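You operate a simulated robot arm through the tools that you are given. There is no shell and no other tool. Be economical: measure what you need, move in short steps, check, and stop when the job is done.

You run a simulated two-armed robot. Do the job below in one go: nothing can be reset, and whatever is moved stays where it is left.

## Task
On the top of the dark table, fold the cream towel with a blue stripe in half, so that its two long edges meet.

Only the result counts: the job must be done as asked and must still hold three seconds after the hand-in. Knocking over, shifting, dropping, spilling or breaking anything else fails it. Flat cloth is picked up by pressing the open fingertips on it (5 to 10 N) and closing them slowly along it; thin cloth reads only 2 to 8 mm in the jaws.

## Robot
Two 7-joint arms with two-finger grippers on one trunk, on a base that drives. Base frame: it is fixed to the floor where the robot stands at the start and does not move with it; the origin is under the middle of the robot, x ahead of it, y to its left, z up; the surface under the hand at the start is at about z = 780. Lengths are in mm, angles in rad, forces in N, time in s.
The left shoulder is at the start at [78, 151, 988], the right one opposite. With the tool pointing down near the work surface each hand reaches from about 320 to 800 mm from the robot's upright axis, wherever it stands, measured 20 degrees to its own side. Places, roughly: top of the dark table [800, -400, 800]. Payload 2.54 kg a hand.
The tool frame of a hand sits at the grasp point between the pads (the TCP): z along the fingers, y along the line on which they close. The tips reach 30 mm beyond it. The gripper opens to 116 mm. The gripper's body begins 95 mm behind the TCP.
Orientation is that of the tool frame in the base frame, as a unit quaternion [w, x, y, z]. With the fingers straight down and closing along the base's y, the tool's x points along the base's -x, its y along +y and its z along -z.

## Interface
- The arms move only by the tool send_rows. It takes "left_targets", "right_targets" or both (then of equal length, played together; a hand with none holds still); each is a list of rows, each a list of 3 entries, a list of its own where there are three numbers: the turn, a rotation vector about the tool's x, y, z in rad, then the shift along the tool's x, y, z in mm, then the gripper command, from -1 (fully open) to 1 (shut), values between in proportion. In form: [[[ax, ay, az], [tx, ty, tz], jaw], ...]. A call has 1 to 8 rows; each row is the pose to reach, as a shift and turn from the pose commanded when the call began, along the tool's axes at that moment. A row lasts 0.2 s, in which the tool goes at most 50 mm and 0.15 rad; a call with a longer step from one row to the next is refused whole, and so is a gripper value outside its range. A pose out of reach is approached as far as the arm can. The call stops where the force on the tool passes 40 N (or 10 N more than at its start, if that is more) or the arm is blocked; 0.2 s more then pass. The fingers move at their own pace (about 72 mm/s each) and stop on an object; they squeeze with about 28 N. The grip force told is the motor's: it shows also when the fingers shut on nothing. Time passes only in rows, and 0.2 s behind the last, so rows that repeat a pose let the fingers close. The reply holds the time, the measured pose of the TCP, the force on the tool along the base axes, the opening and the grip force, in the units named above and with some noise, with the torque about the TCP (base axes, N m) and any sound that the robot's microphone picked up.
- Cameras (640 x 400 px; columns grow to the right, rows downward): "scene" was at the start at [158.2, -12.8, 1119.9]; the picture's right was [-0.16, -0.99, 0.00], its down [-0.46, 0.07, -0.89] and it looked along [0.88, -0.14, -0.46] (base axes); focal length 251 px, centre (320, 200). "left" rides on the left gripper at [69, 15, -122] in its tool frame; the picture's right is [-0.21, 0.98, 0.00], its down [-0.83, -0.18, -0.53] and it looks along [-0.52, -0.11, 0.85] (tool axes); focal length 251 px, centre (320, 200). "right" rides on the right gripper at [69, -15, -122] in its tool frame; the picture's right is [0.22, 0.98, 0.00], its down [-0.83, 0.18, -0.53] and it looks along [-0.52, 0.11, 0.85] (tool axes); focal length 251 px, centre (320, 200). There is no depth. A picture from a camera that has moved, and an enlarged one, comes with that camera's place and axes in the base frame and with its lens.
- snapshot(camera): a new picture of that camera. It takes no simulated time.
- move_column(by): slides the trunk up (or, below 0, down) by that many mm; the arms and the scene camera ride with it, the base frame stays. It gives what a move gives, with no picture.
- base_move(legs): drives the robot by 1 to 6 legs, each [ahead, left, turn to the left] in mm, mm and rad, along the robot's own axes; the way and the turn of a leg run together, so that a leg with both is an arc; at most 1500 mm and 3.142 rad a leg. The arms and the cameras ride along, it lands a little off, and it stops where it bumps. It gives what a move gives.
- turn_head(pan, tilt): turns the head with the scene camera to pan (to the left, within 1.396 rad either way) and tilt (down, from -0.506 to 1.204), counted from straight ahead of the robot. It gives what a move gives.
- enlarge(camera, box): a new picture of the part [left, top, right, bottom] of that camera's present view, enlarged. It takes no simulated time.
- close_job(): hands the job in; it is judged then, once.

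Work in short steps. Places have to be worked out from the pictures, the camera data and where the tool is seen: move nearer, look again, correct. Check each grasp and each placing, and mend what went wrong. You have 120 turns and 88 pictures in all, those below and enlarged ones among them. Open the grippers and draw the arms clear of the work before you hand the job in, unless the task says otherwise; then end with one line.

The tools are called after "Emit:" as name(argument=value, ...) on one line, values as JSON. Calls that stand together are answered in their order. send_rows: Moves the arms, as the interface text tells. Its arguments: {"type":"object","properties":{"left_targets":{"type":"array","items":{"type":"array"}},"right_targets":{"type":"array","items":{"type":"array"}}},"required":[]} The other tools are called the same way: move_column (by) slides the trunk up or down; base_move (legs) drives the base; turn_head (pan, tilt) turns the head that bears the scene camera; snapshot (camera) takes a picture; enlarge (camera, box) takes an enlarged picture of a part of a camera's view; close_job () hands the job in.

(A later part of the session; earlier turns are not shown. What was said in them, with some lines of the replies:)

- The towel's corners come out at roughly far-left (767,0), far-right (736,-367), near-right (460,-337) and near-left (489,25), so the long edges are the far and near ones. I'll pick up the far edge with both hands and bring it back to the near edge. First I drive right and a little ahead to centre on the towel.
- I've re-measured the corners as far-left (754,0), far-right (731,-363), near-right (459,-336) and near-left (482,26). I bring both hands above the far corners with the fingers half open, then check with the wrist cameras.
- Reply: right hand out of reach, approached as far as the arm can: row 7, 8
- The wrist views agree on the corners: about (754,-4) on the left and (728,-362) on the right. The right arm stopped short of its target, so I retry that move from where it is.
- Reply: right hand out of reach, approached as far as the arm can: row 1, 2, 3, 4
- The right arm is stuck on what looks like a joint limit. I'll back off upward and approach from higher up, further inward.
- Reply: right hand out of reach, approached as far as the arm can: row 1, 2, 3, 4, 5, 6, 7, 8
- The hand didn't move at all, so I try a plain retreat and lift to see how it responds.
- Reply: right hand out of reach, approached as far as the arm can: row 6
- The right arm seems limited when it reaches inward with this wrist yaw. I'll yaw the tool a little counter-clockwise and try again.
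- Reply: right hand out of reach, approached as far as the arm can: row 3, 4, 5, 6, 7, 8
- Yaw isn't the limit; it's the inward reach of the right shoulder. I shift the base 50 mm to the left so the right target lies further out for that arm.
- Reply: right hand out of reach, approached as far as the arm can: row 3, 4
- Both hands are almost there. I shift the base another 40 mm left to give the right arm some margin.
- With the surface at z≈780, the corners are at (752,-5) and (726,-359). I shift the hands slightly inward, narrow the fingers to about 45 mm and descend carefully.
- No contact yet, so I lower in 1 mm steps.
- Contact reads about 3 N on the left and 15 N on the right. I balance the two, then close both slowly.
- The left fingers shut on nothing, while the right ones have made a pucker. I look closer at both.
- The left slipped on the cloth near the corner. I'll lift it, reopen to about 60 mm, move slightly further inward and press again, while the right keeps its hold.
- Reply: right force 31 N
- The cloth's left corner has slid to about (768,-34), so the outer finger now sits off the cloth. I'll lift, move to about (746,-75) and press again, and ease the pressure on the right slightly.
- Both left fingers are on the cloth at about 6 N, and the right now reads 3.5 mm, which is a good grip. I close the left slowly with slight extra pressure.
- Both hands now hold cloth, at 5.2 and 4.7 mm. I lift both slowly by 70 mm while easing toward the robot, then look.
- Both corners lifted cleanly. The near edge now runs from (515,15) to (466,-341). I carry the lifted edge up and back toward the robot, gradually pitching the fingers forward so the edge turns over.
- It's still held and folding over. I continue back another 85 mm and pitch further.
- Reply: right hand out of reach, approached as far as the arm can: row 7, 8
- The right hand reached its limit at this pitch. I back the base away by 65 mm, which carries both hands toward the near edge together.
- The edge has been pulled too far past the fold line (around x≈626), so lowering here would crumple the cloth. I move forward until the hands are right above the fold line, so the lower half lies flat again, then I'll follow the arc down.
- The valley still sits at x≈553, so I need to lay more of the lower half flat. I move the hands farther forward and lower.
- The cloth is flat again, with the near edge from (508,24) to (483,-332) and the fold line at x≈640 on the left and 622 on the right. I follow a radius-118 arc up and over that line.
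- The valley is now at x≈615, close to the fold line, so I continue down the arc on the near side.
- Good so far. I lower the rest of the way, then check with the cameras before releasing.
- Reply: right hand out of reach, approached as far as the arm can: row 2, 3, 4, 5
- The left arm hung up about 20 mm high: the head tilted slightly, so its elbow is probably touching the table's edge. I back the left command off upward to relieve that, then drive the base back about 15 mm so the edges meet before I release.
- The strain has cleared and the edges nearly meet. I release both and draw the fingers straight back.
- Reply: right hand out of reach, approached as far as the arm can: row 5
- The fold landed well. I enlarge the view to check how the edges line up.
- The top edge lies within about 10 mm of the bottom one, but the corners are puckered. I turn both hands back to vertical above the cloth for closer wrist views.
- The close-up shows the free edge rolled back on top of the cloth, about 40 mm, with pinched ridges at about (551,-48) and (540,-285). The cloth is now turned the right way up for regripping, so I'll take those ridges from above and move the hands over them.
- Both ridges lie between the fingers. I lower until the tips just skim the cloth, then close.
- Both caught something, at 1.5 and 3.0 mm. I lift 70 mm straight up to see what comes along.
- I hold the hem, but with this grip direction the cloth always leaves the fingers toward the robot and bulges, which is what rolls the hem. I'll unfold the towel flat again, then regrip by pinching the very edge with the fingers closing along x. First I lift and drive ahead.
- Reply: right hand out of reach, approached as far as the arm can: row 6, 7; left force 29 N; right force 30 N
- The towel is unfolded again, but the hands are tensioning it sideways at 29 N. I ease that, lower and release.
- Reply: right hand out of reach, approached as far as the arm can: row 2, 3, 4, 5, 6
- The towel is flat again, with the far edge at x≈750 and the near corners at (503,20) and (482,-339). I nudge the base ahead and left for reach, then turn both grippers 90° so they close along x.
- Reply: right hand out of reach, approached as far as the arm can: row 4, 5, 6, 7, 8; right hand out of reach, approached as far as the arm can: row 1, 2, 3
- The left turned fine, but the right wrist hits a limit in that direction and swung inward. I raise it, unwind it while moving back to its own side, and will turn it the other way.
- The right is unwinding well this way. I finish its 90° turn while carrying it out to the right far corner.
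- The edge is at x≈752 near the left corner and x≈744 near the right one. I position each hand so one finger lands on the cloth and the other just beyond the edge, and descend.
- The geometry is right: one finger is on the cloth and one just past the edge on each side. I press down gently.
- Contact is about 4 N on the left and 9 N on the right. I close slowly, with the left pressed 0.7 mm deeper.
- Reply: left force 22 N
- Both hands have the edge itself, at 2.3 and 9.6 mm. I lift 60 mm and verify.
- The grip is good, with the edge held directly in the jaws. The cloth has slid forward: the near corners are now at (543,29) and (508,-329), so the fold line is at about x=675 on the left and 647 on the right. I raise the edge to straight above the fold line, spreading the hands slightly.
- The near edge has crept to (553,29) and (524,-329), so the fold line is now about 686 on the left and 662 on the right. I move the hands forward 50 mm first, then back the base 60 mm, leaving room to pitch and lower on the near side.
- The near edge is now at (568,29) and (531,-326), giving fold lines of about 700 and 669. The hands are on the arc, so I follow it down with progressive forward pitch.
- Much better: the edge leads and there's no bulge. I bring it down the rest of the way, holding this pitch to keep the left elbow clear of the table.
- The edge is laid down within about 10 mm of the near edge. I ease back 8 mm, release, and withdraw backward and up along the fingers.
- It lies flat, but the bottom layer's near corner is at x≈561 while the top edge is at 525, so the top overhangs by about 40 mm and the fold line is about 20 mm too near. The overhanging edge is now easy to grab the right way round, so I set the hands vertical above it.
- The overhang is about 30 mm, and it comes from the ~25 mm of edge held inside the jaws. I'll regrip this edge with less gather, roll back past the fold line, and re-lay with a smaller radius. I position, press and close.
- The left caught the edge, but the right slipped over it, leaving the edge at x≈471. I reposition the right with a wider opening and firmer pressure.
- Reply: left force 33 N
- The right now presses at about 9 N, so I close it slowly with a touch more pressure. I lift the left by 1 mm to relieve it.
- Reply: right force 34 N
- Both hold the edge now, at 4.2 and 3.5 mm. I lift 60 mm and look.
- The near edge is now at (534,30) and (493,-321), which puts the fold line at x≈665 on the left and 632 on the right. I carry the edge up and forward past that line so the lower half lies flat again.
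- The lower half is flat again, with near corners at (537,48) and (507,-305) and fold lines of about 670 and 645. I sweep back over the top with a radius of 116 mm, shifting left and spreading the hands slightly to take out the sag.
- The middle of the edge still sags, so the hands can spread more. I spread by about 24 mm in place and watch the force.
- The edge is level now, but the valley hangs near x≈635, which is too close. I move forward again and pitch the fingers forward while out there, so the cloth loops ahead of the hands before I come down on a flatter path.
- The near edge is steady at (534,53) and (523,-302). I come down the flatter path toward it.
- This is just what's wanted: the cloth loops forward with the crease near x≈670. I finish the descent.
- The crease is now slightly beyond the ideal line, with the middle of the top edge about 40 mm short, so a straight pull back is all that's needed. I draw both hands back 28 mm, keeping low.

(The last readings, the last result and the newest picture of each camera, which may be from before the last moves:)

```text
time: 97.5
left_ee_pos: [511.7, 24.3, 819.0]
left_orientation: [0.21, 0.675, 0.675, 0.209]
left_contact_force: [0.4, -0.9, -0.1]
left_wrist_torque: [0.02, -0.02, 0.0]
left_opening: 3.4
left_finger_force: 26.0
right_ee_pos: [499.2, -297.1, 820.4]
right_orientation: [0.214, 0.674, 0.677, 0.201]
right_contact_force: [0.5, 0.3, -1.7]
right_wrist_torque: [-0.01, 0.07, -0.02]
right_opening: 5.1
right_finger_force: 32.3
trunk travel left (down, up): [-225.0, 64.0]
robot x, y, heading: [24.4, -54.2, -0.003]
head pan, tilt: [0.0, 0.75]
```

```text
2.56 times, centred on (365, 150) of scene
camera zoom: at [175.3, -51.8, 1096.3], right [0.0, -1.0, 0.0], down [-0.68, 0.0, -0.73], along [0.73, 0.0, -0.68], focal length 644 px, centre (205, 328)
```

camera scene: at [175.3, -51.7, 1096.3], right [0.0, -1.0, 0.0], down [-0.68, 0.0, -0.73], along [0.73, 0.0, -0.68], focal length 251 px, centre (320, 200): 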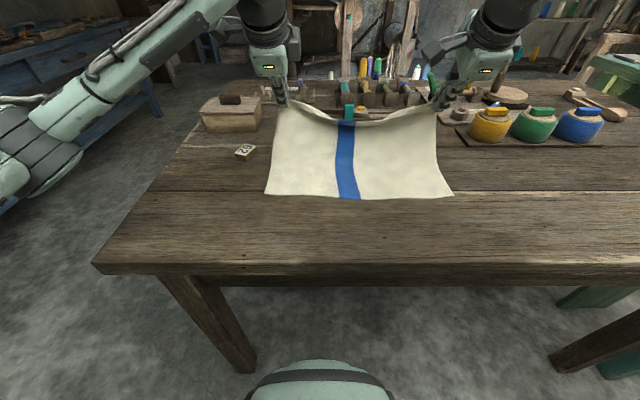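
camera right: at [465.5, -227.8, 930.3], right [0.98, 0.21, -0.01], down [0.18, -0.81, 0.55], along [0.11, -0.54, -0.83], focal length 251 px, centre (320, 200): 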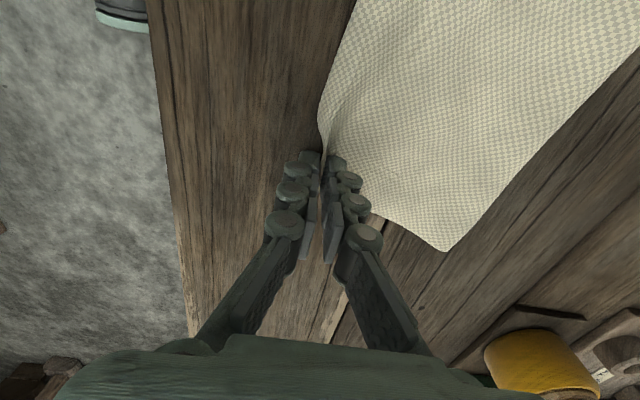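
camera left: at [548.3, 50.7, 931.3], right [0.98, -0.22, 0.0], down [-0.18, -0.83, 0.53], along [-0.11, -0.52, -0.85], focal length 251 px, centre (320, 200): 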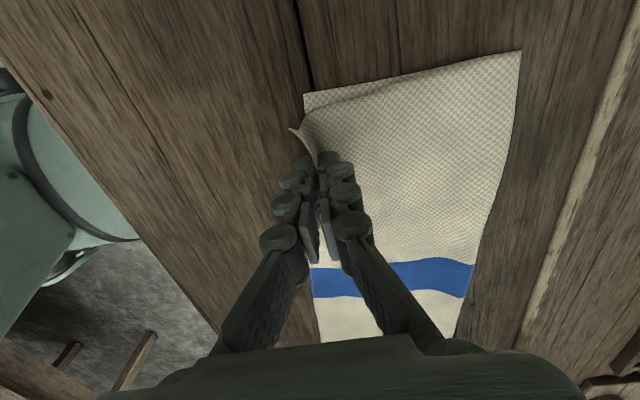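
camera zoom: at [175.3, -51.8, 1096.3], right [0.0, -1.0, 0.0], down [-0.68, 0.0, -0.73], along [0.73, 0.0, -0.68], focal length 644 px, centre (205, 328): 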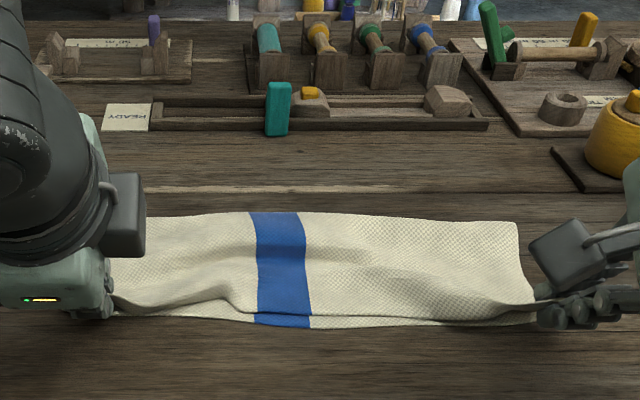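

The crease now sits about 138 mm from the near edge in the middle. The ends are slightly over-pulled, because about 28 mm of edge is inside the jaws, so I ease the hands forward 18 mm, then open gently and withdraw along the fingers.

Emit:
send_rows(left_targets=[[[0, 0, 0], [0, 8, 5], 1], [[0, 0, 0], [0, 15, 10], 1], [[0, 0, 0], [0, 15, 10], 0.85], [[0, 0, 0], [0, 15, 10], 0.7], [[0, 0, 0], [0, 15, 10], 0.55], [[0, 0, 0], [0, 15, 10], 0.55], [[0, 0, 0], [0, 15, -15], 0.55], [[0, 0, 0], [0, 15, -55], 0.55]], right_targets=[[[0, 0, 0], [0, 8, 5], 1], [[0, 0, 0], [0, 15, 10], 1], [[0, 0, 0], [0, 15, 10], 0.85], [[0, 0, 0], [0, 15, 10], 0.7], [[0, 0, 0], [0, 15, 10], 0.55], [[0, 0, 0], [0, 15, 10], 0.55], [[0, 0, 0], [0, 15, -15], 0.55], [[0, 0, 0], [0, 15, -55], 0.55]])

Emit:
send_rows(left_targets=[[[0, 0, 0], [0, 10, -40], 0.55], [[0, 0, 0], [20, 20, -80], 0.55], [[0, 0, 0], [45, 30, -115], 0.55]], right_targets=[[[0, 0, 0], [0, 10, -40], 0.55], [[0, 0, 0], [-20, 20, -80], 0.55], [[0, 0, 0], [-45, 30, -115], 0.55]])

Emit:
enlarge(camera="scene", box=[240, 80, 490, 220])

```text
time: 99.3
left_ee_pos: [491.7, 23.0, 873.1]
left_orientation: [0.21, 0.676, 0.675, 0.209]
left_contact_force: [0.4, 0.8, -0.6]
left_wrist_torque: [-0.01, -0.02, 0.02]
left_opening: 26.1
left_finger_force: 0.0
right_ee_pos: [481.9, -294.9, 874.9]
right_orientation: [0.214, 0.675, 0.678, 0.2]
right_contact_force: [-0.4, 0.7, -0.8]
right_wrist_torque: [0.0, 0.02, 0.01]
right_opening: 26.1
right_finger_force: 0.1
trunk travel left (down, up): [-225.0, 64.0]
robot x, y, heading: [23.8, -51.4, -0.004]
head pan, tilt: [0.0, 0.75]
```

```text
time: 100.1
left_ee_pos: [451.8, 71.0, 985.6]
left_orientation: [0.209, 0.676, 0.674, 0.209]
left_contact_force: [0.5, -1.0, -0.1]
left_wrist_torque: [0.02, -0.01, -0.01]
left_opening: 26.0
left_finger_force: 0.1
right_ee_pos: [440.0, -336.8, 986.7]
right_orientation: [0.214, 0.675, 0.677, 0.201]
right_contact_force: [-0.8, -0.8, 0.7]
right_wrist_torque: [-0.01, 0.0, -0.02]
right_opening: 26.2
right_finger_force: 0.1
trunk travel left (down, up): [-225.0, 64.0]
robot x, y, heading: [26.1, -54.4, 0.0]
head pan, tilt: [0.0, 0.75]
```

```text
2.56 times, centred on (365, 150) of scene
camera zoom: at [175.0, -51.7, 1096.3], right [0.0, -1.0, 0.0], down [-0.68, 0.0, -0.73], along [0.73, 0.0, -0.68], focal length 644 px, centre (205, 328)
```

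zoom: 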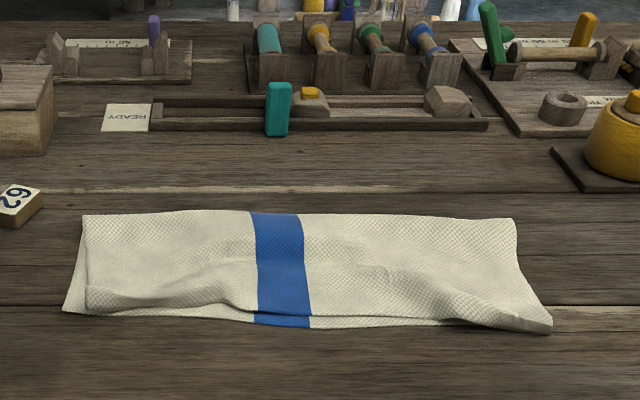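

Now the two long edges meet to within about 10–15 mm along their length. I take one closer look at the front edge for any hidden roll before finishing.

Emit:
enlarge(camera="scene", box=[258, 155, 368, 215])

Emit:
enlarge(camera="scene", box=[355, 155, 465, 215])

```text
5.82 times, centred on (313, 185) of scene
camera zoom: at [175.0, -51.7, 1096.3], right [0.0, -1.0, 0.0], down [-0.68, 0.0, -0.73], along [0.73, 0.0, -0.68], focal length 1463 px, centre (361, 287)
```

zoom: 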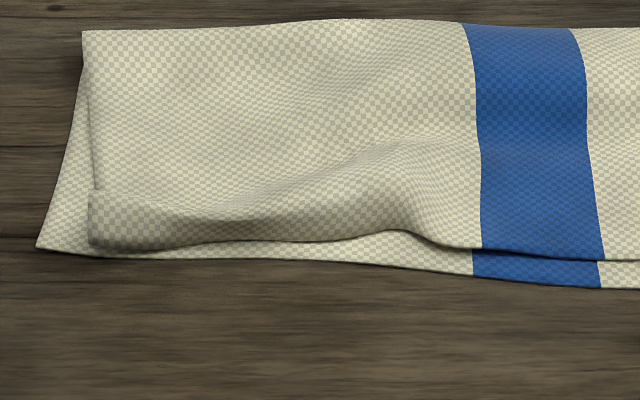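

```text
5.82 times, centred on (410, 185) of scene
camera zoom: at [175.0, -51.7, 1096.3], right [0.0, -1.0, 0.0], down [-0.68, 0.0, -0.73], along [0.73, 0.0, -0.68], focal length 1463 px, centre (-204, 287)
```

zoom: 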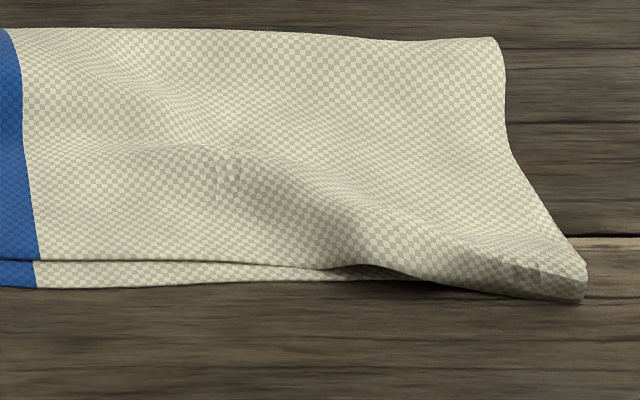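

Close up, the front edge at both ends looks rounded, as if the strip that was in the jaws is curled under. I set the hands vertical above the ends so the wrist cameras can look.

Emit:
send_rows(left_targets=[[[0.1, 0, 0], [-7, 0, 15], 0.31], [[0.22, 0, 0], [-14, 0, 30], 0.31], [[0.34, 0, 0], [-24, 1, 48], 0.31], [[0.46, 0, 0], [-36, 2, 68], 0.31], [[0.58, 0, 0], [-45, 3, 88], 0.31], [[0.6, 0, 0], [-51, 3, 106], 0.31]], right_targets=[[[0.1, 0, 0], [6, 0, 15], 0.31], [[0.22, 0, 0], [12, 0, 30], 0.31], [[0.34, 0, 0], [18, 1, 48], 0.31], [[0.46, 0, 0], [26, 2, 68], 0.31], [[0.58, 0, 0], [32, 3, 88], 0.31], [[0.6, 0, 0], [37, 4, 108], 0.31]])

Emit:
snapshot(camera="left")

Emit:
snapshot(camera="right")

```text
time: 101.5
left_ee_pos: [515.4, 18.1, 899.5]
left_orientation: [-0.001, 0.708, 0.706, -0.001]
left_contact_force: [0.7, 0.4, -0.3]
left_wrist_torque: [-0.01, 0.0, -0.01]
left_opening: 39.8
left_finger_force: 0.0
right_ee_pos: [506.7, -301.3, 899.0]
right_orientation: [0.004, 0.708, 0.707, -0.009]
right_contact_force: [0.5, 0.9, 0.5]
right_wrist_torque: [-0.01, 0.01, -0.04]
right_opening: 39.9
right_finger_force: 0.0
trunk travel left (down, up): [-225.0, 64.0]
robot x, y, heading: [23.2, -55.5, -0.003]
head pan, tilt: [0.0, 0.75]
```

```text
7 pictures are left
camera left: at [531.3, 87.5, 1020.6], right [0.98, -0.22, 0.0], down [-0.18, -0.83, 0.53], along [-0.12, -0.52, -0.84], focal length 251 px, centre (320, 200)
```

left: 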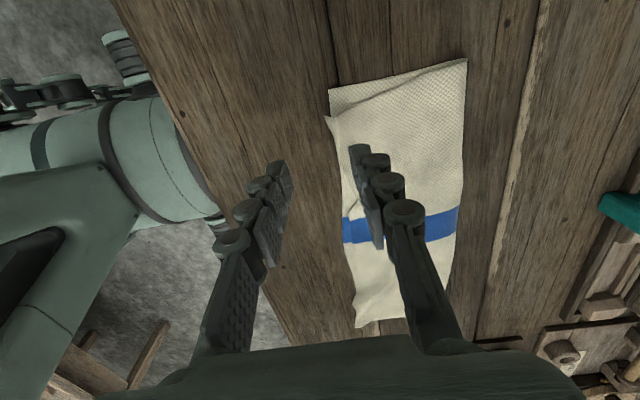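

```text
6 pictures are left
camera right: at [491.7, -230.6, 1020.2], right [0.98, 0.21, -0.01], down [0.18, -0.82, 0.55], along [0.11, -0.54, -0.84], focal length 251 px, centre (320, 200)
```

right: 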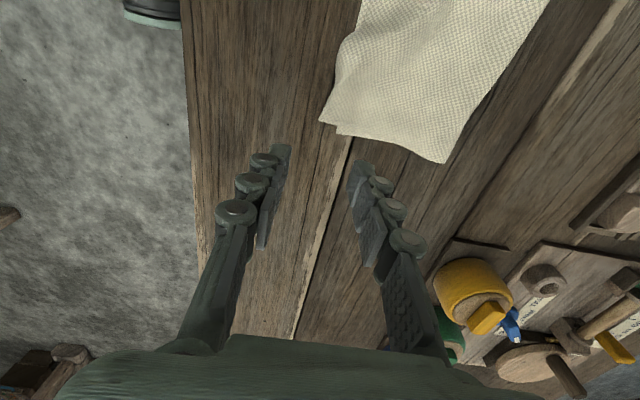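

Seen from above, both ends line up: the top corners are within about 20 mm of the bottom ones and the crease is at mid-width. Handling it further could disturb the fold, so I open the grippers and draw both arms clear.

Emit:
send_rows(left_targets=[[[0, 0, 0], [5, -10, -25], -0.3], [[0, 0, 0], [15, -25, -50], -0.6], [[0, 0, 0], [30, -40, -75], -1], [[0, 0, 0], [50, -55, -95], -1], [[0, 0, 0], [70, -70, -110], -1]], right_targets=[[[0, 0, 0], [-5, -10, -25], -0.3], [[0, 0, 0], [-15, -25, -50], -0.6], [[0, 0, 0], [-30, -40, -75], -1], [[0, 0, 0], [-50, -55, -95], -1], [[0, 0, 0], [-70, -70, -110], -1]])

Emit:
snapshot(camera="scene")

```text
time: 102.7
left_ee_pos: [445.9, 87.3, 1011.5]
left_orientation: [0.0, 0.707, 0.707, -0.001]
left_contact_force: [0.7, 0.1, -0.4]
left_wrist_torque: [0.01, -0.01, 0.03]
left_opening: 115.9
left_finger_force: 0.0
right_ee_pos: [436.6, -373.6, 1012.7]
right_orientation: [0.005, 0.708, 0.706, -0.008]
right_contact_force: [-0.5, 0.4, -0.5]
right_wrist_torque: [0.01, 0.0, -0.03]
right_opening: 116.0
right_finger_force: 0.0
trunk travel left (down, up): [-225.0, 64.0]
robot x, y, heading: [21.9, -52.0, 0.0]
head pan, tilt: [0.0, 0.75]
```

```text
5 pictures are left
camera scene: at [174.9, -51.8, 1096.4], right [0.0, -1.0, 0.0], down [-0.68, 0.0, -0.73], along [0.73, 0.0, -0.68], focal length 251 px, centre (320, 200)
```

scene: 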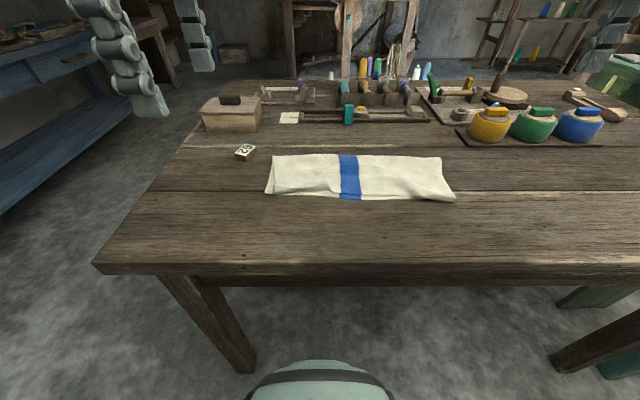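

The towel lies folded in half with its long edges together. Nothing else on the table has moved, and both arms are clear, so I hand in.

Emit:
close_job()

```text
The job is handed in.
```

The cream towel is folded in half on the dark table with its two long edges meeting to within about 20 mm; the front edge looks slightly curled under at both ends, and I saw nothing else on the table disturbed.
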